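You operate a simulated robot arm through the tools that you are given. There is no shell and no other tool. Be economical: measure what you need, move in short steps, check, and stop when the job is done.

Carry out the task below with a simulated robot arm. There is one attempt and no reset: what you move stays moved.

Task
Take the purple tin and leave it in the red crate.
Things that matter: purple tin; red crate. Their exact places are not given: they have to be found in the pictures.

It is judged by the outcome, as a careful person would: the job done as asked, and still so three seconds after it is handed in. It fails if anything else is knocked over, pushed out of place, dropped, spilled or broken.

Robot
A 7-joint arm with a two-finger parallel gripper on a trunk, on a base that drives. Base frame: it is fixed to the floor where the robot stands at the start and does not move with it; the origin is under the middle of the robot, x ahead of it, y to its left, z up. Units: m, degrees, N and s.
With the tool pointing down near the work surface it reaches from about 0.14 to 0.7 m from the robot's upright axis, wherever it stands. Its first joint turns from -115.0 to 115.0 degrees. Places, roughly: red crate [-2.25, 0, 0.75]. Payload 3.91 kg.
The TCP is the grasp point between the finger pads, 0.03 m short of the fingertips. In the tool frame z runs along the fingers and y along their closing line. Largest opening 0.11 m; finger width 0.02, thickness 0.01; the body of the gripper, 0.048 by 0.112 m, starts 0.055 m behind the TCP.
Orientation is that of the tool frame in the base frame, as a unit quaternion [w, x, y, z]. With the fingers straight down and closing along the base's y, the tool's x points along the base's -x, its y along +y and its z along -z.

Tools
- The arm moves only by the tool nudge_tool. Its argument "commands" is a list of rows, each a list of 3 entries, a list of its own where there are three numbers: the turn, a rotation vector about the base's x, y, z in units of 6 degrees (1.0 is 6 degrees), then the shift along the base's x, y, z in units of 20 mm (1.0 is 20 mm), then the opening, from 0 (shut) to 1 (fully open). In form: [[[wx, wy, wz], [dx, dy, dz], hand], ...]. A call has 1 to 8 rows; each row shifts and turns the commanded pose from where the row before left it. A call with a number of a shift or a turn outside -1 to 1 is refused whole. Each row takes 0.2 s and may step no farther than 0.05 m and 8.6 degrees from the row before; otherwise, or with a gripper value out of range, the whole call is refused. Where a pose cannot be reached the arm comes as near as it can. A force on the tool above 40 N (or 10 N above the force at the start of the call, whichever is more), or a blocked arm, ends the call early, and 0.2 s more pass. The fingers move at their own pace (about 0.108 m/s each) and stop on an object; they squeeze with about 30 N. The grip force told is the motor's: it shows also when the fingers shut on nothing. Time passes only in rows, and 0.2 s behind the last, so rows that do not move let the fingers close. The reply holds the time, the measured pose of the TCP, the force on the tool along the base axes, the opening and the grip force, in the units named above and with some noise.
- Cameras (640 x 400 px; columns grow to the right, rows downward): "scene" is now at [0.0161, 0.1124, 1.8026]; the picture's right is [-0.47, -0.88, 0.00], its down [-0.49, 0.26, -0.83] and it looks along [0.74, -0.39, -0.55] (base axes); focal length 277 px, centre (320, 200). "wrist" rides on the gripper at [0.072, 0.017, -0.103] in the tool frame; the picture's right is [-0.23, 0.97, 0.00], its down [-0.76, -0.18, -0.62] and it looks along [-0.61, -0.14, 0.78] (tool axes); focal length 222 px, centre (320, 200).
- capture(camera): a new picture of that camera. No time passes.
- move_column(by): slides the trunk up (or, below 0, down) by that many m; the arm and the scene camera ride with it, the base frame stays. It gives what a move gives, with no picture.
- steer(legs): drives the robot by 1 to 6 legs, each [ahead, turn to the left] in m and degrees, along the robot's own axes; the way and the turn of a leg run together, so that a leg with both is an arc; at most 1.5 m and 180 degrees a leg. The arm and the cameras ride along, it lands a little off, and it stops where it bumps. It gives what a move gives.
- turn_head(pan, tilt): turns the head with the scene camera to pan (to the left, within 155 degrees either way) and tilt (down, from -29 to 69), counted from straight ahead of the robot. It gives what a move gives.
- measure_at(camera, pixels): for up to 12 pixels [column, row] of the newest picture of that camera ("zoom" is the newest enlarged one), the place [x, y, z] in the base frame of the surface seen there, good to about 0.002 m. No time passes.
- zoom(camera, box): a new picture of the part [left, top, right, bottom] of that camera's present view, enlarged. No time passes.
- sign_off(): hands the job in; it is judged then, once.

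Keep the steps short. Do not move on a guess: measure, check each grasp and each placing, and mend mistakes. In all there are 80 turns and 48 pictures (those below and enlarged ones count). Leave the gripper open and the arm clear of the work at the hand-in unless told otherwise, and finish with a single line.

The tools are called as a command line: name --argument value ..., lists and objects as JSON in quotes. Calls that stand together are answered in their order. nudge_tool: Moves the arm, as the interface text tells. Its arguments: {"type":"object","properties":{"commands":{"type":"array","items":{"type":"array"}}},"required":["commands"]} The other tools are called the same way: move_column (by) slides the trunk up or down; steer (legs) drives the base; turn_head (pan, tilt) turns the head that bears the scene camera; capture (camera) takes a picture; measure_at (camera, pixels) gives the place of the surface under pixels of a picture; zoom (camera, box) takes an enlarged picture of a part of a camera's view; sign_off () hands the job in.

At the start:

```text
clock: 0.0
ee_pos: [0.3197, -0.0668, 1.5658]
orientation: [0.0, -0.004, 1.0, 0.0]
wrist_force: [-0.3, 0.3, 0.1]
width: 0.1098
finger_force: 0.1
trunk travel left (down, up): [-0.9, 0.09]
robot x, y, heading: [0.0018, 0.0032, -0.0]
head pan, tilt: [-27.8, 33.6]
```

scene: 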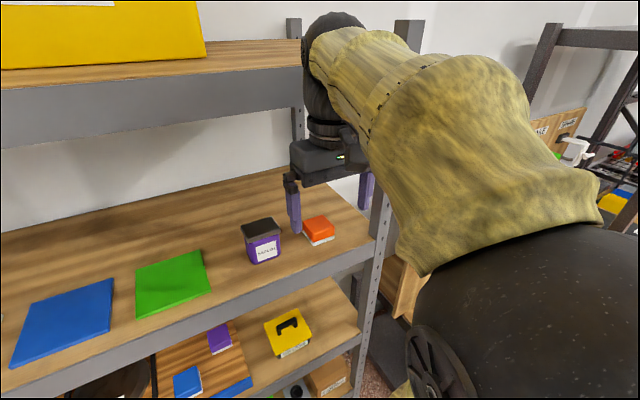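
wrist: 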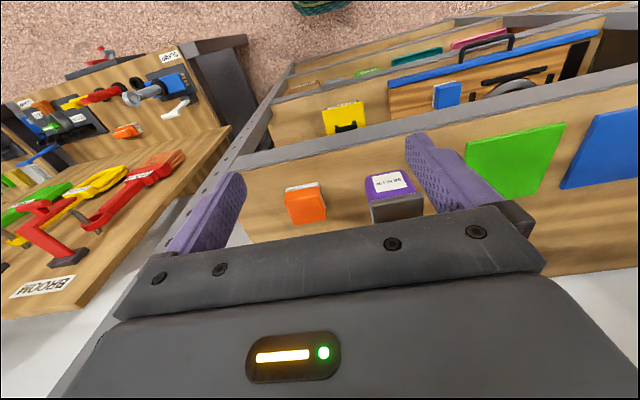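

I see a purple tin with a dark lid near scene (262,242), and another purple item lower at (220,338). I'll zoom in on it and measure it.

zoom --camera "scene" --box '[200, 180, 360, 280]'

measure_at --camera "scene" --pixels '[[262, 222], [242, 226], [272, 218], [279, 230], [248, 238], [264, 252], [250, 263], [281, 253], [318, 225], [170, 285], [354, 243], [290, 270]]'

measure_at --camera "wrist" --pixels '[[366, 178], [408, 172], [371, 200], [423, 197], [390, 182], [395, 212], [372, 220], [425, 214], [300, 190], [510, 160]]'

```text
4.00 times, centred on (280, 230) of scene
```

zoom: 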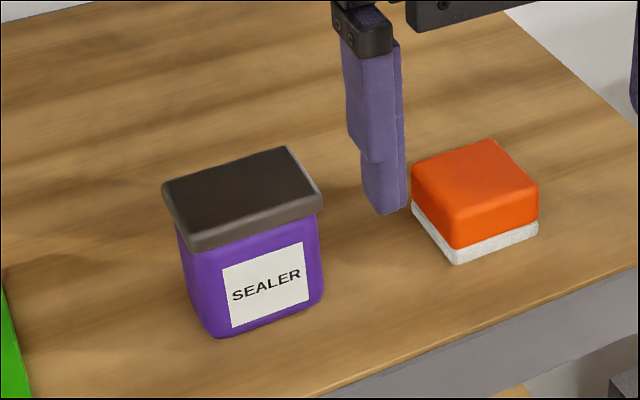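

```text
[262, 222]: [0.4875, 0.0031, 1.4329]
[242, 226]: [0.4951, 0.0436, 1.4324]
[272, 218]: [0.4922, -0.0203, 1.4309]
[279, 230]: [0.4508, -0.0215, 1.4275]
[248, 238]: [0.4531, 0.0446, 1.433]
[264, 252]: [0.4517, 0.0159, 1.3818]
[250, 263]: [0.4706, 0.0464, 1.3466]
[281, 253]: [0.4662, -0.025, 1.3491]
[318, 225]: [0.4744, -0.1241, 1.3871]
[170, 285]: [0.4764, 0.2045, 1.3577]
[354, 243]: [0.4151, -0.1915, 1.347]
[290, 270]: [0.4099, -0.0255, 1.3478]
```

```text
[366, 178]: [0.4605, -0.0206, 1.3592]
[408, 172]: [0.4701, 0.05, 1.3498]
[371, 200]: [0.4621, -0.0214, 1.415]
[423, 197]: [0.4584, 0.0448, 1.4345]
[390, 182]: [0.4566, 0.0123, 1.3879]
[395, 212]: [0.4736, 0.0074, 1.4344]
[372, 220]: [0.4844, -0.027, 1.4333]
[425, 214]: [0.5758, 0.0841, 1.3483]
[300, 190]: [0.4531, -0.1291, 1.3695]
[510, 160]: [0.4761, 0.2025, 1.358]
```

The tin is a box with its base at about z 1.348 and top at about 1.433, between an orange block and a green sheet. Next I'll measure its exact edges and the shelf overhead.

measure_at --camera "zoom" --pixels '[[168, 190], [286, 151], [318, 192], [194, 238], [240, 190], [184, 250], [205, 320], [318, 250], [315, 300], [415, 190], [415, 165], [5, 300]]'

measure_at --camera "scene" --pixels '[[200, 75], [200, 108], [100, 85], [100, 130], [270, 60], [295, 90], [298, 45], [150, 45], [320, 20], [290, 150]]'

```text
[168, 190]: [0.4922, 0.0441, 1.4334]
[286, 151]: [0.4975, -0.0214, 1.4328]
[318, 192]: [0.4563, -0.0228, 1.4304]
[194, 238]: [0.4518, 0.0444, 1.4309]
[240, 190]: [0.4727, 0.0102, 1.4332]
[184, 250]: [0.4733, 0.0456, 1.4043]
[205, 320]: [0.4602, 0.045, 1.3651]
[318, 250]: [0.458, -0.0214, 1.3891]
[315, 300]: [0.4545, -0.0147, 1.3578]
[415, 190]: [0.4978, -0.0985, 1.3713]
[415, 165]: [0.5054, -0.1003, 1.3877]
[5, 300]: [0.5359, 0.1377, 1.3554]
```

```text
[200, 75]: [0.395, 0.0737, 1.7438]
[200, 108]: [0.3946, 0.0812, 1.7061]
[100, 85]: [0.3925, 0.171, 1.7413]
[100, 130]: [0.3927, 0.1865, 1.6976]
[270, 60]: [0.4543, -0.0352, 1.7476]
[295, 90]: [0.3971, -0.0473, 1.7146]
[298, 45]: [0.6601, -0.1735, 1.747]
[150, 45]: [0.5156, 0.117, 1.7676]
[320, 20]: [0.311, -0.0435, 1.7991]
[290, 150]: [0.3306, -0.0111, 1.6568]
```

Overhead there's a shelf at about z 1.69 with its front edge at x≈0.395, so a straight-down tool could hit it. I'll tilt the tool 45° forward in front of the shelf and line it up with the tin's centre at y≈0.011.

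nudge_tool --commands '[[[0, -0.94, 0], [0.3, 0.49, 0], 1], [[0, -0.94, 0], [0.3, 0.49, 0], 1], [[0, -0.94, 0], [0.3, 0.49, 0], 1], [[0, -0.94, 0], [0.3, 0.49, 0], 1], [[0, -0.94, 0], [0.3, 0.49, 0], 1], [[0, -0.94, 0], [0.3, 0.49, 0], 1], [[0, -0.94, 0], [0.3, 0.49, 0], 1], [[0, -0.94, 0], [0.3, 0.49, 0], 1]]'

capture --camera "scene"

capture --camera "wrist"

```text
clock: 1.8
ee_pos: [0.4353, 0.0159, 1.5204]
orientation: [0.385, -0.004, 0.923, -0.002]
wrist_force: [0.6, -0.3, 0.1]
width: 0.1097
finger_force: 0.0
out of reach, approached as far as the arm can: row 3, 4, 5, 6, 7, 8
trunk travel left (down, up): [-0.9, 0.09]
robot x, y, heading: [-0.0021, -0.0021, -0.1]
head pan, tilt: [-27.8, 33.6]
```

```text
44 pictures are left
```

scene: 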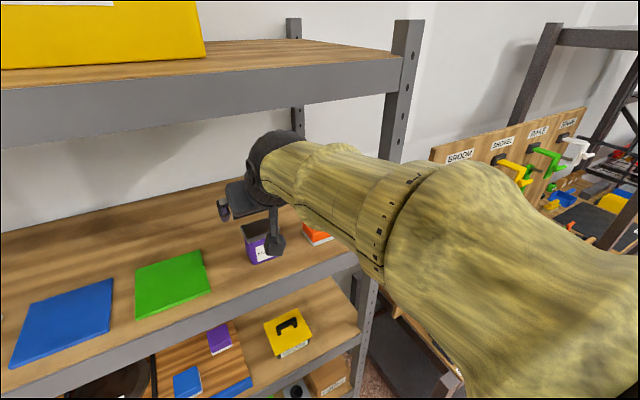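

```text
43 pictures are left
```

wrist: 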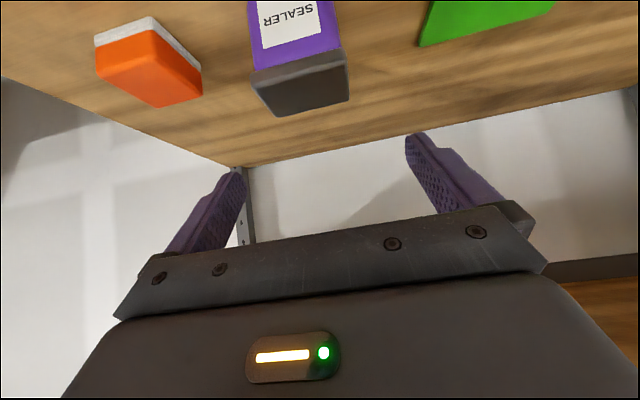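

The arm is too folded this close in. It ended at (0.435, 0.016, 1.520) with the 45° tilt reached. I'll back the base up 0.12 m for working room, then check the pose.

steer --legs '[[-0.12, 0]]'

nudge_tool --commands '[[[0, 0, 0], [0, 0, -0.5], 1]]'

```text
clock: 3.0
ee_pos: [0.3111, 0.0166, 1.522]
orientation: [0.384, -0.004, 0.923, -0.002]
wrist_force: [0.1, 1.1, 0.3]
width: 0.1099
finger_force: 0.1
trunk travel left (down, up): [-0.9, 0.09]
robot x, y, heading: [-0.1205, -0.0007, 0.1]
head pan, tilt: [-27.8, 33.6]
```

```text
clock: 3.5
ee_pos: [0.3121, 0.0162, 1.5109]
orientation: [0.383, -0.004, 0.924, -0.002]
wrist_force: [0.5, 0.0, 1.1]
width: 0.1102
finger_force: 0.1
trunk travel left (down, up): [-0.9, 0.09]
robot x, y, heading: [-0.1199, 0.0022, -0.0]
head pan, tilt: [-27.8, 33.6]
```

The pose is now fully followed. Next I'll move to the pre-grasp point at (0.405, 0.011, 1.478), just above and in front of the tin.

nudge_tool --commands '[[[0, 0, 0], [0.93, -0.05, -0.33], 1], [[0, 0, 0], [0.93, -0.05, -0.33], 1], [[0, 0, 0], [0.93, -0.05, -0.33], 1], [[0, 0, 0], [0.93, -0.05, -0.33], 1], [[0, 0, 0], [0.93, -0.05, -0.33], 1]]'

capture --camera "wrist"

capture --camera "scene"

```text
clock: 4.7
ee_pos: [0.407, 0.0104, 1.4786]
orientation: [0.383, -0.003, 0.924, -0.002]
wrist_force: [1.3, -0.2, 0.3]
width: 0.11
finger_force: 0.0
trunk travel left (down, up): [-0.9, 0.09]
robot x, y, heading: [-0.1239, -0.0014, 0.2]
head pan, tilt: [-27.8, 33.6]
```

```text
42 pictures are left
```

wrist: 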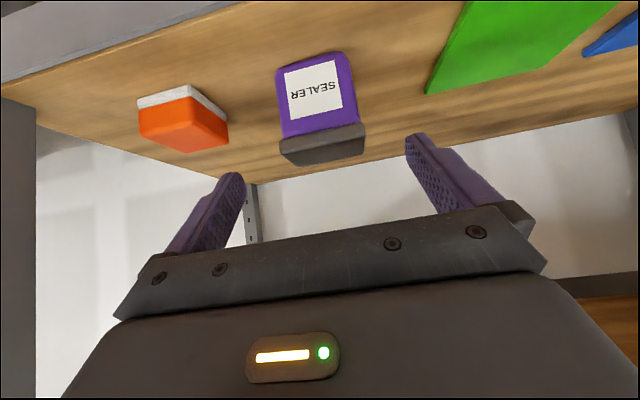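

```text
41 pictures are left
```

scene: 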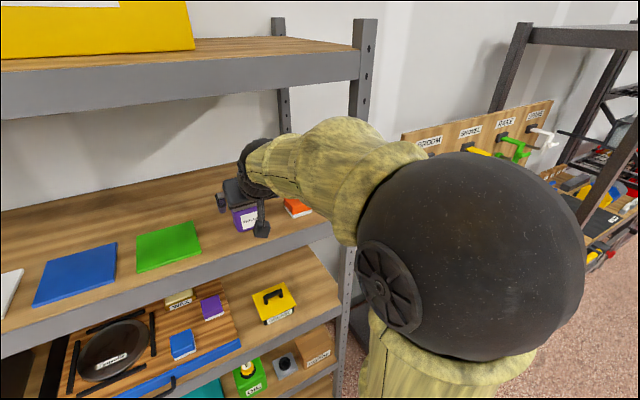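

There's a second purple thing at (212,306) on the lower shelf. Before committing, I'll zoom in to make sure which one is the tin.

zoom --camera "scene" --box '[140, 260, 300, 360]'

measure_at --camera "scene" --pixels '[[210, 304], [213, 318], [225, 318], [180, 340], [270, 295]]'

```text
4.00 times, centred on (220, 310) of scene
```

zoom: 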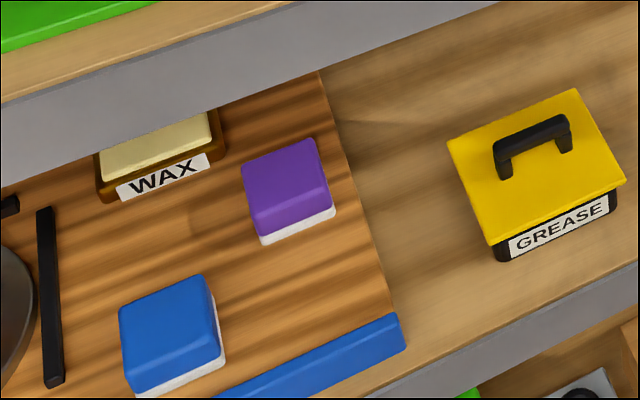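

```text
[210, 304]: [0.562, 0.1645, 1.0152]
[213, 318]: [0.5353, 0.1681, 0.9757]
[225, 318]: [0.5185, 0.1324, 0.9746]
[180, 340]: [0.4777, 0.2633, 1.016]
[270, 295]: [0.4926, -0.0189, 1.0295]
```

The lower purple thing is a white-based block like the orange and blue ones. The tin is the lidded "SEALER" container, which sits midway between the fingers in the wrist view. I'll advance along the tool axis to (0.475, 0.0105, 1.410).

nudge_tool --commands '[[[0, 0, 0], [0.85, 0, -0.86], 1], [[0, 0, 0], [0.85, 0, -0.86], 1], [[0, 0, 0], [0.85, 0, -0.86], 1], [[0, 0, 0], [0.85, 0, -0.86], 1]]'

capture --camera "wrist"

```text
clock: 5.7
ee_pos: [0.4756, 0.0112, 1.4095]
orientation: [0.383, -0.004, 0.924, -0.001]
wrist_force: [0.1, -0.7, 0.2]
width: 0.1099
finger_force: 0.0
trunk travel left (down, up): [-0.9, 0.09]
robot x, y, heading: [-0.1182, 0.0012, -0.1]
head pan, tilt: [-27.8, 33.6]
```

```text
39 pictures are left
```

wrist: 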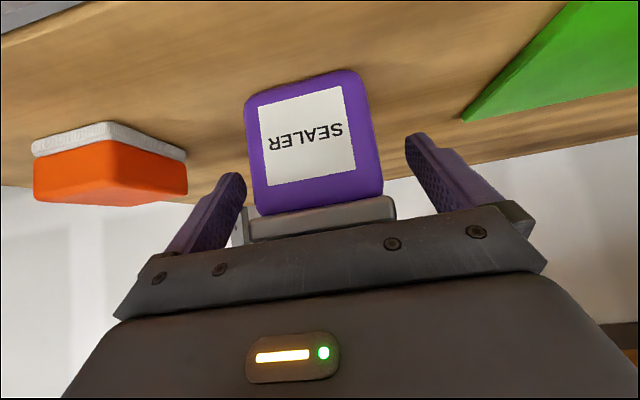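

The tin is between the pads and nothing is touching. I'll close the fingers.

nudge_tool --commands '[[[0, 0, 0], [0, 0, 0], 0.6], [[0, 0, 0], [0, 0, 0], 0.3], [[0, 0, 0], [0, 0, 0], 0], [[0, 0, 0], [0, 0, 0], 0], [[0, 0, 0], [0, 0, 0], 0]]'

```text
clock: 6.8
ee_pos: [0.4743, 0.0104, 1.4113]
orientation: [0.384, -0.003, 0.923, -0.002]
wrist_force: [0.6, 0.7, 4.7]
width: 0.0718
finger_force: 30.0
trunk travel left (down, up): [-0.9, 0.09]
robot x, y, heading: [-0.1179, 0.002, -0.0]
head pan, tilt: [-27.8, 33.6]
```

The fingers are stopped at 0.072 m with 30 N, which matches the tin's width. I'll lift it 40 mm and look.

nudge_tool --commands '[[[0, 0, 0], [0, 0, 0.5], 0], [[0, 0, 0], [0, 0, 0.5], 0], [[0, 0, 0], [0, 0, 0.5], 0], [[0, 0, 0], [0, 0, 0.5], 0]]'

capture --camera "wrist"

```text
clock: 7.8
ee_pos: [0.4741, 0.011, 1.4493]
orientation: [0.383, -0.004, 0.924, -0.002]
wrist_force: [0.4, 0.8, -2.5]
width: 0.0718
finger_force: 29.7
trunk travel left (down, up): [-0.9, 0.09]
robot x, y, heading: [-0.1263, 0.0023, -0.2]
head pan, tilt: [-27.8, 33.6]
```

```text
38 pictures are left
```

wrist: 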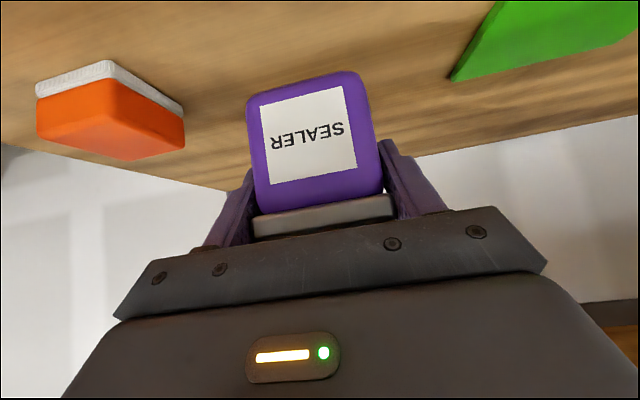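

The tin is held, upright and off the shelf. I'll draw the arm straight back out of the shelf, then turn the head to look behind.

nudge_tool --commands '[[[0, 0, 0], [-1, 0, 0.2], 0], [[0, 0, 0], [-1, 0, 0.2], 0], [[0, 0, 0], [-1, 0, 0.2], 0], [[0, 0, 0], [-1, 0, 0.2], 0], [[0, 0, 0], [-1, 0, 0.2], 0], [[0, 0, 0], [-1, 0, 0.2], 0], [[0, 0, 0], [-1, 0, 0.2], 0], [[0, 0, 0], [-1, 0, 0.2], 0]]'

turn_head --pan 150 --tilt 25

capture --camera "scene"

turn_head --pan -150 --tilt 25

capture --camera "scene"

```text
clock: 9.7
ee_pos: [0.311, 0.0102, 1.4803]
orientation: [0.385, -0.004, 0.923, -0.002]
wrist_force: [-0.1, 0.0, -2.8]
width: 0.0722
finger_force: 30.3
trunk travel left (down, up): [-0.9, 0.09]
robot x, y, heading: [-0.1209, -0.0011, 0.1]
head pan, tilt: [-27.8, 33.6]
```

```text
clock: 12.3
ee_pos: [0.3139, 0.0104, 1.48]
orientation: [0.384, -0.004, 0.923, -0.002]
wrist_force: [-0.2, 0.0, -2.1]
width: 0.0718
finger_force: 30.2
trunk travel left (down, up): [-0.9, 0.09]
robot x, y, heading: [-0.1223, 0.0002, -0.2]
head pan, tilt: [150.0, 25.0]
```

```text
37 pictures are left
```

scene: 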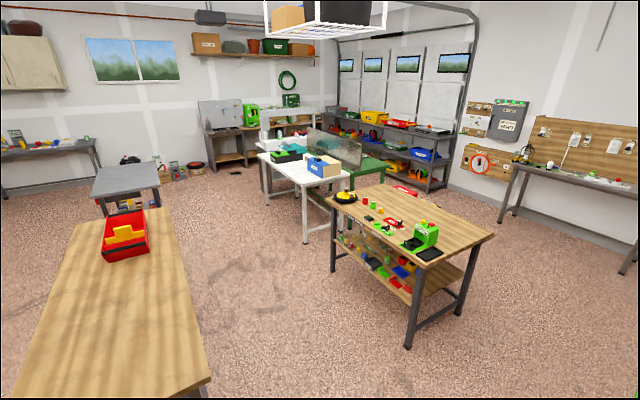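

```text
clock: 16.4
ee_pos: [0.3131, 0.0094, 1.4796]
orientation: [0.384, -0.004, 0.923, -0.002]
wrist_force: [-0.3, -0.8, -3.8]
width: 0.0718
finger_force: 29.9
trunk travel left (down, up): [-0.9, 0.09]
robot x, y, heading: [-0.1222, 0.0007, -0.4]
head pan, tilt: [-150.0, 25.0]
```

```text
36 pictures are left
```

scene: 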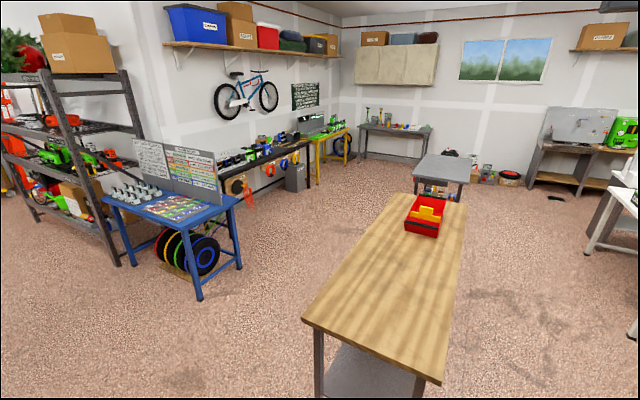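

The red crate is at (424,215), near the far end of the wooden table behind the robot. I'll measure the crate and the table edges and zoom in.

measure_at --camera "scene" --pixels '[[304, 320], [440, 382], [468, 204], [407, 193], [412, 200], [446, 203], [404, 228], [436, 238], [425, 213], [421, 222], [200, 300], [440, 160]]'

zoom --camera "scene" --box '[376, 180, 472, 240]'

```text
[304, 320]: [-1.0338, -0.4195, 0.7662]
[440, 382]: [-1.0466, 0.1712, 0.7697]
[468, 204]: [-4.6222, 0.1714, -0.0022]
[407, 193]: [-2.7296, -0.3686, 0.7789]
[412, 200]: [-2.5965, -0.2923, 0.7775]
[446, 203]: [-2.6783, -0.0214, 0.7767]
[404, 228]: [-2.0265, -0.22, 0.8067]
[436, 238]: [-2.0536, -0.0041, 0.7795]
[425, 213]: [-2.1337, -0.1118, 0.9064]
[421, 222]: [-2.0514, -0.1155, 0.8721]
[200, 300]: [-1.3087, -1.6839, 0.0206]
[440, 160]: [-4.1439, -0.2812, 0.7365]
```

```text
6.67 times, centred on (424, 210) of scene
```

zoom: 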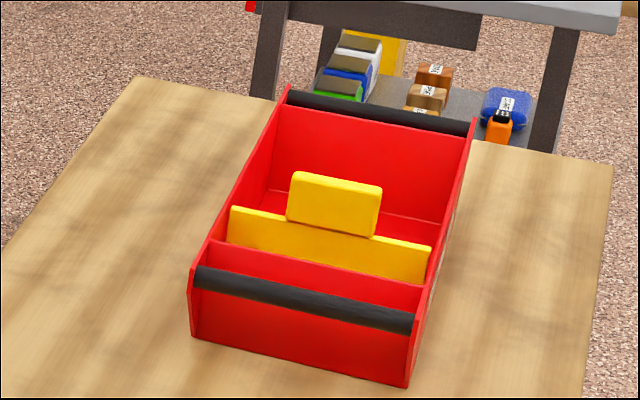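

The crate has a yellow divider with a handle and open compartments. I'll measure its interior, along with the free floor on both sides of the table.

measure_at --camera "zoom" --pixels '[[196, 270], [412, 315], [300, 290], [285, 92], [470, 125], [380, 110], [320, 195], [330, 230], [240, 215], [400, 225], [410, 300], [370, 160]]'

turn_head --pan 150 --tilt 25

capture --camera "scene"

measure_at --camera "scene" --pixels '[[210, 380], [168, 212], [407, 346], [330, 270], [305, 240], [420, 265], [330, 200], [135, 190], [265, 160], [260, 300], [240, 220], [485, 235]]'

```text
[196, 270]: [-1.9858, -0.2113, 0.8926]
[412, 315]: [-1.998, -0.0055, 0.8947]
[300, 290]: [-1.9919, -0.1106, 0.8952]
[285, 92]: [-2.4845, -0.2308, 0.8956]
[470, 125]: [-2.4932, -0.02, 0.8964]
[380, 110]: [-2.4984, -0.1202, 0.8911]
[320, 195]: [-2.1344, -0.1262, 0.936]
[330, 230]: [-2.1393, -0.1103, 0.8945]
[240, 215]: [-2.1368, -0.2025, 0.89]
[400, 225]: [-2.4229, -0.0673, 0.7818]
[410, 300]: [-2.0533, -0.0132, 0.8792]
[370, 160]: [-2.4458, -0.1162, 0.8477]
```

```text
clock: 20.5
ee_pos: [0.3135, 0.0104, 1.4809]
orientation: [0.384, -0.003, 0.924, -0.002]
wrist_force: [-0.2, 0.2, -2.5]
width: 0.0718
finger_force: 29.9
trunk travel left (down, up): [-0.9, 0.09]
robot x, y, heading: [-0.1197, 0.0026, 0.0]
head pan, tilt: [150.0, 25.0]
```

```text
34 pictures are left
```

scene: 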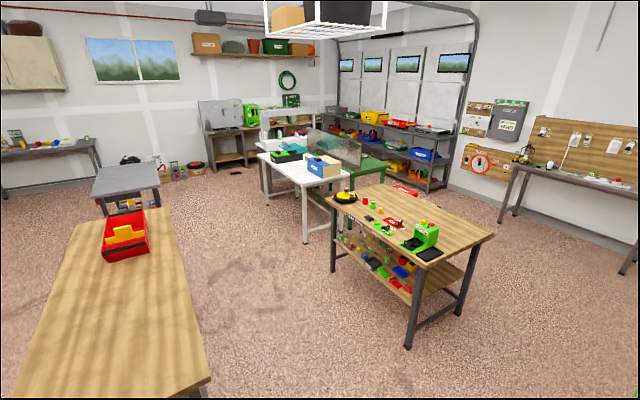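

```text
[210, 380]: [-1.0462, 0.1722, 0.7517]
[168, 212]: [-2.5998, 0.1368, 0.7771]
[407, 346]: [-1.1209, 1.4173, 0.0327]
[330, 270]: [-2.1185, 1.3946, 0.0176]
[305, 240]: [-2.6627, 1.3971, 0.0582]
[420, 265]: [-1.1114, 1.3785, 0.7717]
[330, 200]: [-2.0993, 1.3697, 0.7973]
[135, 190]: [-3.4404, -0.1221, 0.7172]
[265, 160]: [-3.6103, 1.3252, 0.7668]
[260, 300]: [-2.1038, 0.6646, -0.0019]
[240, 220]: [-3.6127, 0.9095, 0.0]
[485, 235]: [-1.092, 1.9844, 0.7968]
```

The aisle between the tables (y 0.17 to 1.37) is clear. The big compartment spans x -2.14 to -2.445 and y -0.22 to -0.01, with its floor at z≈0.78. I'll check the left side before turning.

turn_head --pan 75 --tilt 30

capture --camera "scene"

```text
clock: 22.0
ee_pos: [0.3135, 0.0105, 1.4793]
orientation: [0.384, -0.003, 0.923, -0.002]
wrist_force: [-1.1, -0.7, -2.9]
width: 0.072
finger_force: 30.0
trunk travel left (down, up): [-0.9, 0.09]
robot x, y, heading: [-0.1243, 0.0, -0.1]
head pan, tilt: [75.0, 30.0]
```

```text
33 pictures are left
```

scene: 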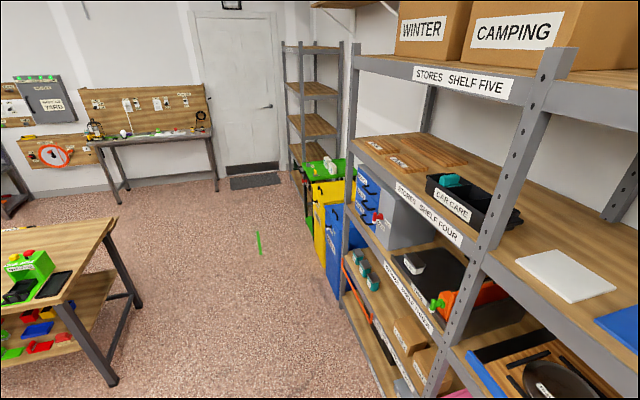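

The left side is clear. I'll back up 0.25 m, turn to 120° and drive into the aisle.

steer --legs '[[-0.25, 0], [0, 120], [0.72, 0], [0, 60]]'

turn_head --pan 20 --tilt 35

capture --camera "scene"

```text
clock: 34.9
ee_pos: [-1.1663, 0.6167, 1.481]
orientation: [-0.002, 0.923, 0.004, -0.384]
wrist_force: [0.4, 0.8, -2.8]
width: 0.0722
finger_force: 29.9
trunk travel left (down, up): [-0.9, 0.09]
robot x, y, heading: [-0.7299, 0.6261, -179.8]
head pan, tilt: [75.0, 30.0]
```

```text
clock: 36.2
ee_pos: [-1.1641, 0.6165, 1.4803]
orientation: [-0.001, 0.923, 0.005, -0.384]
wrist_force: [-0.1, -1.1, -2.9]
width: 0.0717
finger_force: 29.9
trunk travel left (down, up): [-0.9, 0.09]
robot x, y, heading: [-0.7313, 0.6307, -180.0]
head pan, tilt: [20.0, 35.0]
```

```text
32 pictures are left
```

scene: 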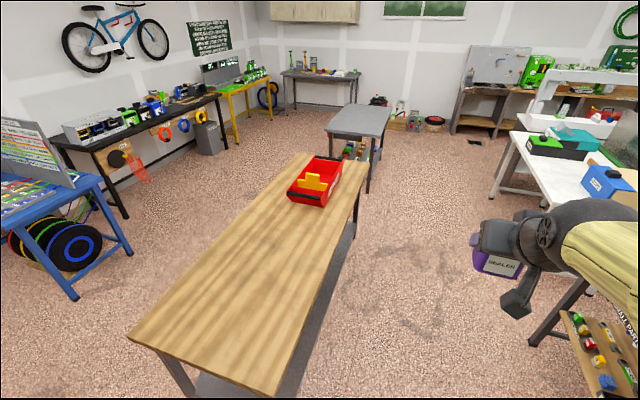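

The tin is still held and the aisle is clear. I'll drive 1.56 m along it and turn left 90° to face the crate.

steer --legs '[[0.78, 0], [0.78, 0], [0, 90]]'

turn_head --pan 0 --tilt 50

capture --camera "scene"

```text
clock: 48.1
ee_pos: [-2.2972, 0.1931, 1.4803]
orientation: [0.271, 0.649, 0.657, -0.272]
wrist_force: [0.2, -0.2, -3.0]
width: 0.0719
finger_force: 29.9
trunk travel left (down, up): [-0.9, 0.09]
robot x, y, heading: [-2.3083, 0.6288, -89.6]
head pan, tilt: [20.0, 35.0]
```

```text
clock: 48.9
ee_pos: [-2.2967, 0.1933, 1.4797]
orientation: [0.27, 0.65, 0.656, -0.272]
wrist_force: [0.0, 0.4, -2.9]
width: 0.0719
finger_force: 29.8
trunk travel left (down, up): [-0.9, 0.09]
robot x, y, heading: [-2.3113, 0.63, -89.7]
head pan, tilt: [0.0, 50.0]
```

```text
31 pictures are left
```

scene: 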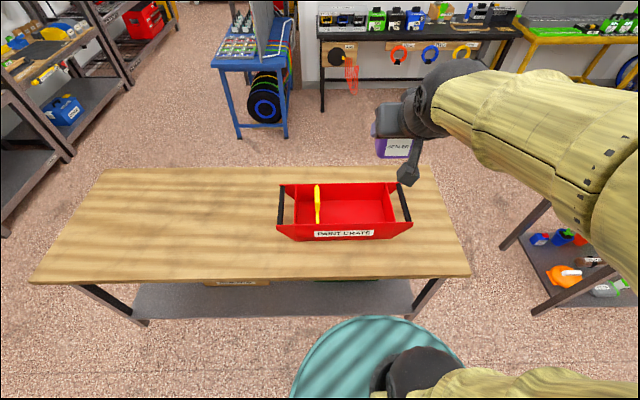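

I'm facing the crate, labelled "PAINT CRATE". I'll measure the crate compartment, the table edge and the front of the base.

measure_at --camera "scene" --pixels '[[350, 210], [360, 197], [322, 222], [316, 188], [392, 186], [398, 222], [345, 233], [378, 318], [378, 280], [400, 205], [318, 205], [385, 215]]'

zoom --camera "scene" --box '[264, 160, 424, 260]'

```text
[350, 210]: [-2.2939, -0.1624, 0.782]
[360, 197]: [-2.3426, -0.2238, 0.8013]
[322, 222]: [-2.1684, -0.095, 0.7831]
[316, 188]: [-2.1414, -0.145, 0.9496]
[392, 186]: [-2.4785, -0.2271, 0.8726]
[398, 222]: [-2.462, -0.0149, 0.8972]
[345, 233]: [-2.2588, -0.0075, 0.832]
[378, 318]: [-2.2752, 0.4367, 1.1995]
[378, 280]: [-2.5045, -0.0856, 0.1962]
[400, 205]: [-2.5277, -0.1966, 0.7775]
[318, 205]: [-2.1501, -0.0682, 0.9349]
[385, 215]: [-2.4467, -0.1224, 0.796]
```

```text
4.00 times, centred on (344, 210) of scene
```

zoom: 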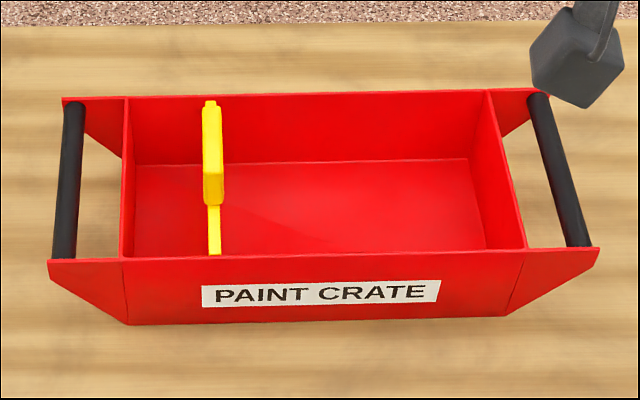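

The compartment spans x -2.15 to -2.445 and y -0.22 to -0.012, with its floor at 0.782, and the TCP x of -2.297 is centred on it. I'll drive 0.1 m closer and lower the trunk by 0.42 m, which keeps the tin's bottom at about 1.0, above everything.

steer --legs '[[0.1, 0]]'

move_column --by -0.42

capture --camera "scene"

```text
clock: 50.1
ee_pos: [-2.2981, 0.0906, 1.4806]
orientation: [0.271, 0.65, 0.656, -0.272]
wrist_force: [-0.2, -0.5, -2.5]
width: 0.072
finger_force: 29.9
trunk travel left (down, up): [-0.9, 0.09]
robot x, y, heading: [-2.3098, 0.5292, -89.8]
head pan, tilt: [0.0, 50.0]
```

```text
refused: -0.42 is not a number from -0.4 to 0.4
```

```text
29 pictures are left
```

scene: 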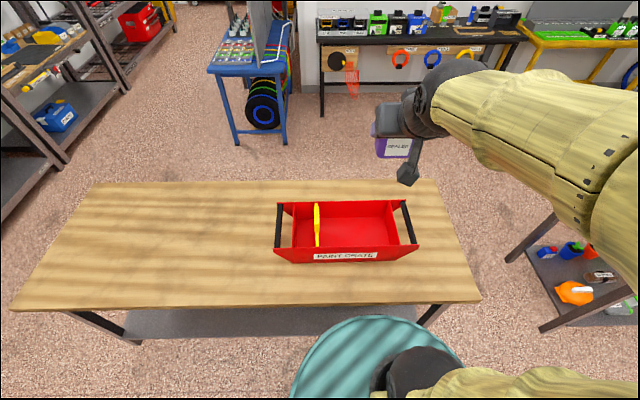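

The column limit is 0.4 per call, so I'll lower it by 0.4.

move_column --by -0.4

capture --camera "scene"

```text
clock: 53.9
ee_pos: [-2.2969, 0.0914, 1.0807]
orientation: [0.27, 0.651, 0.656, -0.272]
wrist_force: [0.0, 0.3, -1.9]
width: 0.0719
finger_force: 29.7
trunk travel left (down, up): [-0.5, 0.49]
robot x, y, heading: [-2.3064, 0.5264, -90.0]
head pan, tilt: [0.0, 50.0]
```

```text
28 pictures are left
```

scene: 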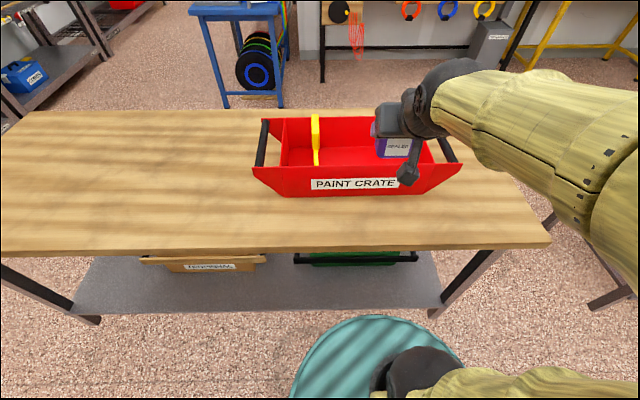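

The tin's bottom is at about 1.02, clear of the crate top at 0.95. I'll reach out to y≈-0.13.

nudge_tool --commands '[[[0, 0, 0], [0, -1, 0], 0], [[0, 0, 0], [0, -1, 0], 0], [[0, 0, 0], [0, -1, 0], 0], [[0, 0, 0], [0, -1, 0], 0], [[0, 0, 0], [0, -1, 0], 0], [[0, 0, 0], [0, -1, 0], 0], [[0, 0, 0], [0, -1, 0], 0], [[0, 0, 0], [0, -1, 0], 0]]'

nudge_tool --commands '[[[0, 0, 0], [0, -1, 0], 0], [[0, 0, 0], [0, -1, 0], 0], [[0, 0, 0], [0, -1, 0], 0], [[0, 0, 0], [0, -0.2, 0], 0]]'

capture --camera "wrist"

capture --camera "scene"

```text
clock: 55.7
ee_pos: [-2.297, -0.0683, 1.0804]
orientation: [0.27, 0.65, 0.656, -0.272]
wrist_force: [0.2, 0.4, -3.0]
width: 0.0721
finger_force: 30.0
trunk travel left (down, up): [-0.5, 0.49]
robot x, y, heading: [-2.3099, 0.5287, -89.6]
head pan, tilt: [0.0, 50.0]
```

```text
clock: 56.7
ee_pos: [-2.2975, -0.1329, 1.0798]
orientation: [0.27, 0.65, 0.656, -0.272]
wrist_force: [-1.3, 0.2, -3.5]
width: 0.072
finger_force: 29.9
trunk travel left (down, up): [-0.5, 0.49]
robot x, y, heading: [-2.3067, 0.5264, -90.0]
head pan, tilt: [0.0, 50.0]
```

```text
27 pictures are left
```

wrist: 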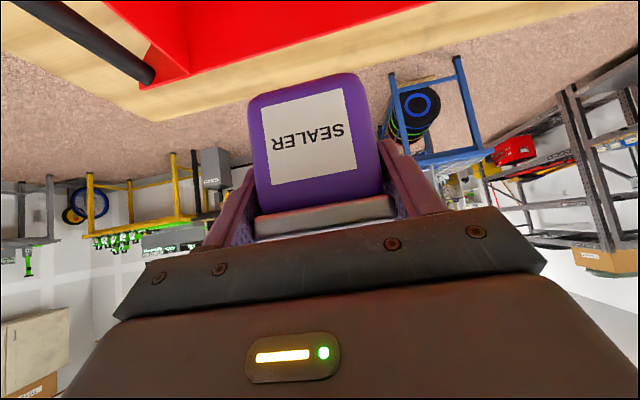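

```text
26 pictures are left
```

scene: 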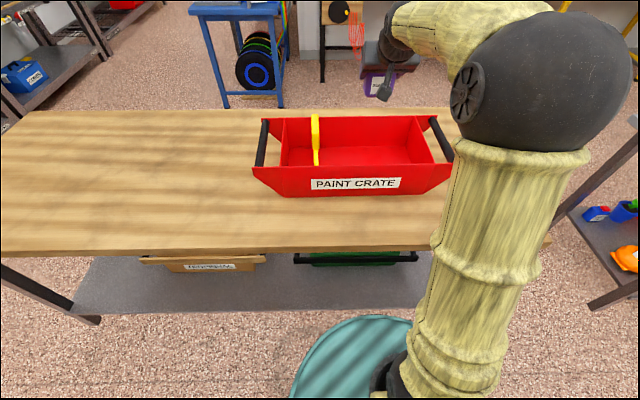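

The tin is over the compartment and the arm is clear. I'll measure the bottom edge of the held tin in the wrist view.

measure_at --camera "wrist" --pixels '[[262, 100], [350, 82], [305, 90], [270, 200], [370, 190], [310, 140]]'

move_column --by -0.13

capture --camera "scene"

capture --camera "wrist"

```text
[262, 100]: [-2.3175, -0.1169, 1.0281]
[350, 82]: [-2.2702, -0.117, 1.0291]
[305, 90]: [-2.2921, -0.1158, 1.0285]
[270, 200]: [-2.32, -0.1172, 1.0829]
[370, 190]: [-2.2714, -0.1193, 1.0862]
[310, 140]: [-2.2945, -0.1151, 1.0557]
```

```text
clock: 58.3
ee_pos: [-2.2971, -0.1329, 0.9501]
orientation: [0.271, 0.65, 0.656, -0.272]
wrist_force: [0.2, 0.6, -2.7]
width: 0.0719
finger_force: 30.2
trunk travel left (down, up): [-0.37, 0.62]
robot x, y, heading: [-2.3087, 0.53, -89.9]
head pan, tilt: [0.0, 50.0]
```

```text
25 pictures are left
```

scene: 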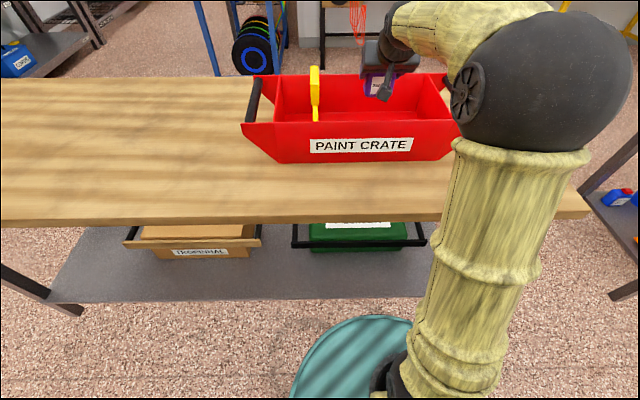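

```text
24 pictures are left
```

wrist: 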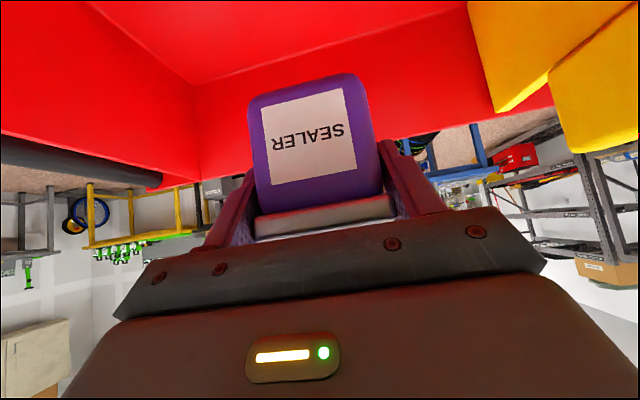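

The tin is centred above the opening and clear of the yellow handle. I'll lower it 90 mm to a TCP z of about 0.860.

nudge_tool --commands '[[[0, 0, 0], [0, 0, -0.75], 0], [[0, 0, 0], [0, 0, -0.75], 0], [[0, 0, 0], [0, 0, -0.75], 0], [[0, 0, 0], [0, 0, -0.75], 0], [[0, 0, 0], [0, 0, -0.75], 0], [[0, 0, 0], [0, 0, -0.75], 0]]'

capture --camera "scene"

capture --camera "wrist"

```text
clock: 59.7
ee_pos: [-2.297, -0.1319, 0.8605]
orientation: [0.269, 0.65, 0.656, -0.272]
wrist_force: [0.6, 0.3, -2.7]
width: 0.0719
finger_force: 29.8
trunk travel left (down, up): [-0.37, 0.62]
robot x, y, heading: [-2.3096, 0.5279, -89.9]
head pan, tilt: [0.0, 50.0]
```

```text
23 pictures are left
```

scene: 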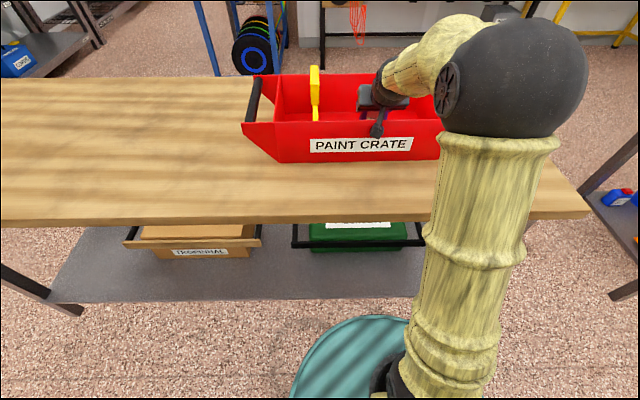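

```text
22 pictures are left
```

wrist: 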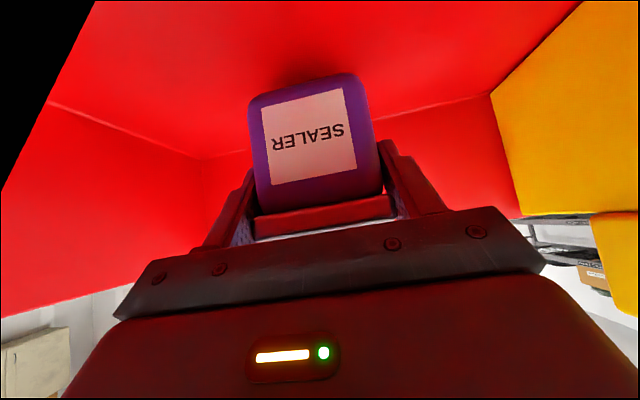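

A small dark knob on a stalk, which looks like the wrist camera, is near the crate's front wall at scene (377,128). I'll measure its clearance before going lower.

zoom --camera "scene" --box '[320, 75, 448, 155]'

measure_at --camera "scene" --pixels '[[377, 128], [376, 134], [377, 122], [345, 122], [395, 122], [390, 145]]'

```text
5.00 times, centred on (384, 115) of scene
```

zoom: 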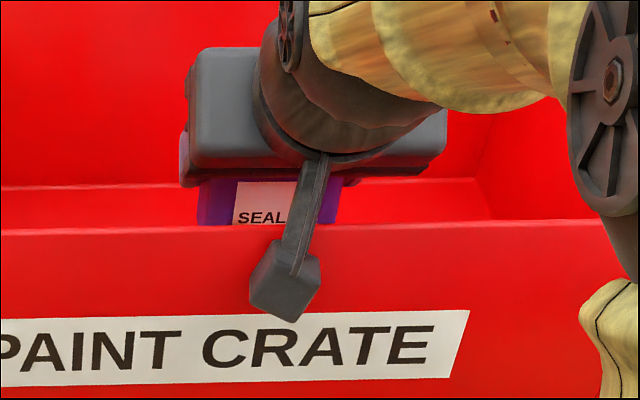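

```text
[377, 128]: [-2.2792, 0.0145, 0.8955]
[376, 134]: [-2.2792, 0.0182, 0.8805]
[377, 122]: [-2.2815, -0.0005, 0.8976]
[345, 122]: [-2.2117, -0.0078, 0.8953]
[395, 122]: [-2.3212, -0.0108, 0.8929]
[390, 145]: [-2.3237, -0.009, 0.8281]
```

The camera knob overlaps the rim position, though there's no force. To stay clean I'll rise 60 mm, shift 34 mm toward the far wall (leaving about 20 mm there), and come down again with the knob inside the crate.

nudge_tool --commands '[[[0, 0, 0], [0, 0, 1], 0], [[0, 0, 0], [0, 0, 1], 0], [[0, 0, 0], [0, 0, 1], 0], [[0, 0, 0], [0, -0.85, 0], 0], [[0, 0, 0], [0, -0.85, 0], 0]]'

nudge_tool --commands '[[[0, 0, 0], [0, 0, -0.8], 0], [[0, 0, 0], [0, 0, -0.8], 0], [[0, 0, 0], [0, 0, -0.7], 0], [[0, 0, 0], [0, 0, -0.7], 0]]'

zoom --camera "scene" --box '[320, 75, 448, 155]'

capture --camera "wrist"

```text
clock: 60.9
ee_pos: [-2.2977, -0.1654, 0.9186]
orientation: [0.27, 0.65, 0.656, -0.273]
wrist_force: [-0.3, -0.6, -3.3]
width: 0.0718
finger_force: 29.7
trunk travel left (down, up): [-0.37, 0.62]
robot x, y, heading: [-2.3059, 0.5274, -89.8]
head pan, tilt: [0.0, 50.0]
```

```text
clock: 61.9
ee_pos: [-2.2963, -0.1661, 0.86]
orientation: [0.269, 0.65, 0.657, -0.272]
wrist_force: [0.2, -1.3, -3.0]
width: 0.0717
finger_force: 30.1
trunk travel left (down, up): [-0.37, 0.62]
robot x, y, heading: [-2.3071, 0.5291, -90.0]
head pan, tilt: [0.0, 50.0]
```

```text
5.00 times, centred on (384, 115) of scene
```

zoom: 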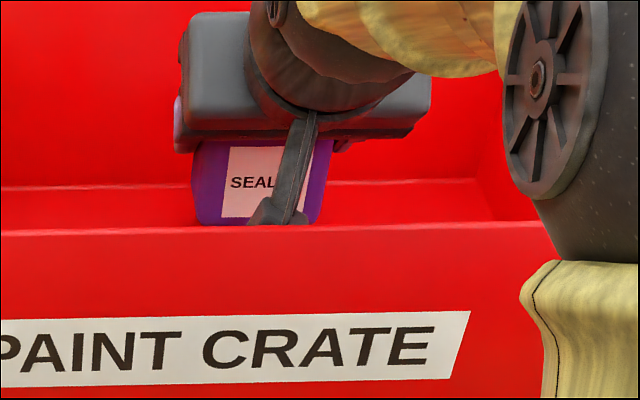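

```text
19 pictures are left
```

wrist: 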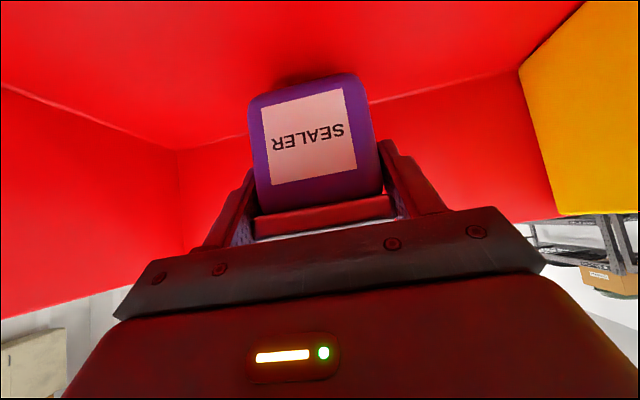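

Now the knob is inside the crate and the tin has room. I'll lower it the last 12–15 mm in small steps and watch the force.

nudge_tool --commands '[[[0, 0, 0], [0, 0, -0.25], 0], [[0, 0, 0], [0, 0, -0.2], 0], [[0, 0, 0], [0, 0, -0.15], 0]]'

```text
clock: 62.7
ee_pos: [-2.2982, -0.1663, 0.8472]
orientation: [0.27, 0.651, 0.655, -0.272]
wrist_force: [0.0, -0.5, -3.4]
width: 0.072
finger_force: 29.9
trunk travel left (down, up): [-0.37, 0.62]
robot x, y, heading: [-2.3066, 0.5267, -89.9]
head pan, tilt: [0.0, 50.0]
```

There's no contact yet, so I'll go on in 1.5 mm steps.

nudge_tool --commands '[[[0, 0, 0], [0, 0, -0.08], 0], [[0, 0, 0], [0, 0, -0.08], 0]]'

measure_at --camera "wrist" --pixels '[[262, 100], [350, 82], [305, 88]]'

```text
clock: 63.3
ee_pos: [-2.2976, -0.166, 0.845]
orientation: [0.271, 0.65, 0.656, -0.273]
wrist_force: [0.5, -1.4, 2.3]
width: 0.0719
finger_force: 30.2
trunk travel left (down, up): [-0.37, 0.62]
robot x, y, heading: [-2.3089, 0.5268, -89.7]
head pan, tilt: [0.0, 50.0]
```

```text
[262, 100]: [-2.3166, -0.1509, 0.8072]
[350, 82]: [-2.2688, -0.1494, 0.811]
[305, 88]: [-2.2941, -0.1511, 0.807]
```

The vertical force went from -3 to +2.3 N, so the tin is resting on the crate floor. I'll open the fingers.

nudge_tool --commands '[[[0, 0, 0], [0, 0, 0], 0.75], [[0, 0, 0], [0, 0, 0], 1], [[0, 0, 0], [0, 0, 0], 1]]'

capture --camera "wrist"

```text
clock: 64.1
ee_pos: [-2.2974, -0.1656, 0.8447]
orientation: [0.269, 0.651, 0.656, -0.272]
wrist_force: [-0.2, -4.7, 1.9]
width: 0.11
finger_force: 0.1
trunk travel left (down, up): [-0.37, 0.62]
robot x, y, heading: [-2.3088, 0.5241, -89.8]
head pan, tilt: [0.0, 50.0]
```

```text
18 pictures are left
```

wrist: 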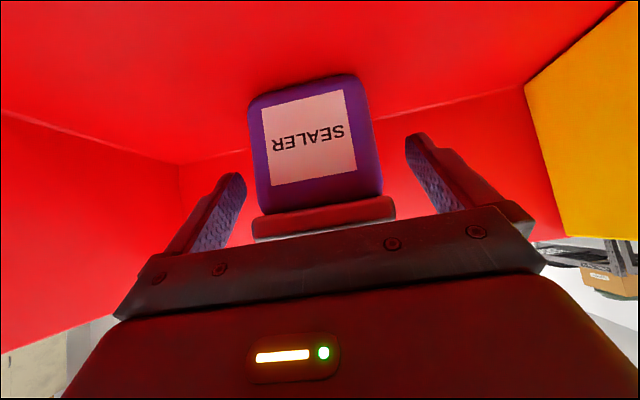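

The tin is standing free between the open fingers. A small sideways force of -4.7 N shows, so I'll rise straight up, slowly at first, and check.

nudge_tool --commands '[[[0, 0, 0], [0, 0, 0.3], 1], [[0, 0, 0], [0, 0, 0.4], 1]]'

zoom --camera "scene" --box '[240, 55, 496, 215]'

```text
clock: 64.7
ee_pos: [-2.2969, -0.1662, 0.8601]
orientation: [0.27, 0.65, 0.656, -0.272]
wrist_force: [-0.3, -0.5, 0.4]
width: 0.1097
finger_force: 0.0
trunk travel left (down, up): [-0.37, 0.62]
robot x, y, heading: [-2.3105, 0.5277, -90.1]
head pan, tilt: [0.0, 50.0]
```

```text
2.50 times, centred on (368, 135) of scene
```

zoom: 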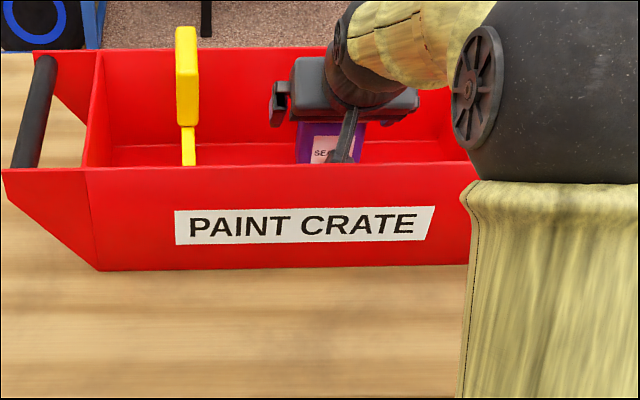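

The force is gone and nothing has moved. I'll keep rising straight up 150 mm, clear of the tin and crate, and look.

nudge_tool --commands '[[[0, 0, 0], [0, 0, 0.8], 1], [[0, 0, 0], [0, 0, 0.9], 1], [[0, 0, 0], [0, 0, 1], 1], [[0, 0, 0], [0, 0, 1], 1], [[0, 0, 0], [0, 0, 1], 1], [[0, 0, 0], [0, 0, 1], 1], [[0, 0, 0], [0, 0, 1], 1], [[0, 0, 0], [0, 0, 1], 1]]'

move_column --by 0.25

capture --camera "scene"

```text
clock: 66.5
ee_pos: [-2.2967, -0.1639, 1.0141]
orientation: [0.271, 0.65, 0.656, -0.272]
wrist_force: [0.3, 0.5, -1.2]
width: 0.1098
finger_force: 0.1
trunk travel left (down, up): [-0.37, 0.62]
robot x, y, heading: [-2.3049, 0.5258, -90.1]
head pan, tilt: [0.0, 50.0]
```

```text
clock: 69.0
ee_pos: [-2.2962, -0.1654, 1.2627]
orientation: [0.27, 0.65, 0.656, -0.272]
wrist_force: [-0.3, -0.5, -0.2]
width: 0.1101
finger_force: 0.1
trunk travel left (down, up): [-0.62, 0.37]
robot x, y, heading: [-2.3071, 0.5271, -89.5]
head pan, tilt: [0.0, 50.0]
```

```text
16 pictures are left
```

scene: 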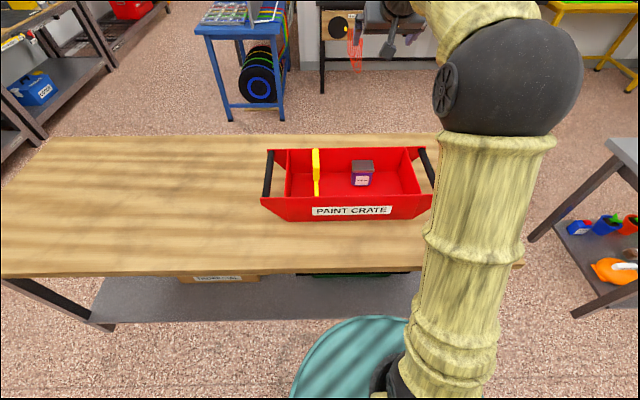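

The tin stands upright in the crate. I'll back the robot away 0.3 m, then confirm the tin's and crate's places.

steer --legs '[[-0.3, 0]]'

capture --camera "scene"

zoom --camera "scene" --box '[240, 80, 480, 230]'

```text
clock: 71.1
ee_pos: [-2.2965, 0.1352, 1.2636]
orientation: [0.27, 0.649, 0.657, -0.272]
wrist_force: [0.0, -0.2, -0.2]
width: 0.1102
finger_force: 0.1
trunk travel left (down, up): [-0.62, 0.37]
robot x, y, heading: [-2.3024, 0.8231, -89.7]
head pan, tilt: [0.0, 50.0]
```

```text
15 pictures are left
```

scene: 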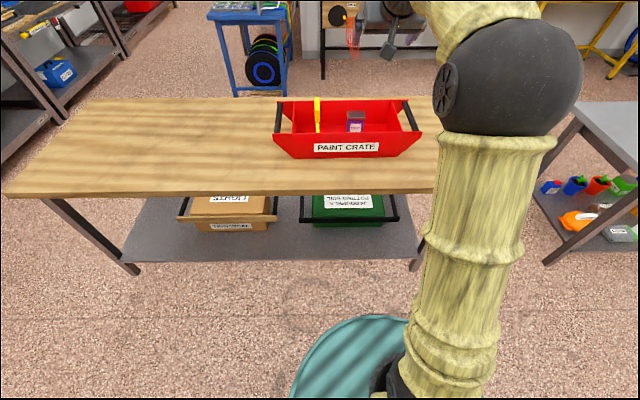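

```text
2.67 times, centred on (360, 155) of scene
```

zoom: 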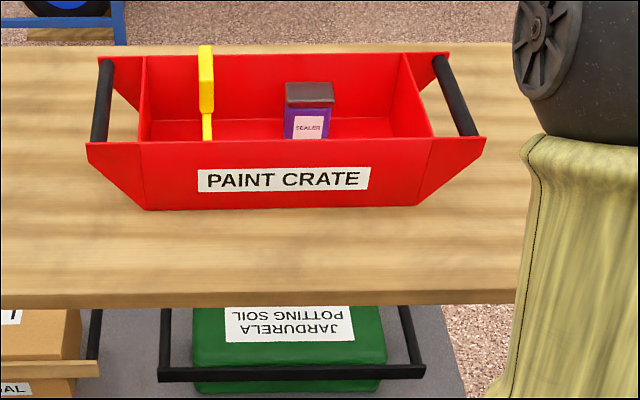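

The SEALER tin stands upright in the red crate, the crate hasn't shifted, the gripper is open and the arm is clear. I'll hand the job in.

sign_off

```text
The job is handed in.
```

The purple tin is standing upright in the red crate, with the gripper open and the arm clear.
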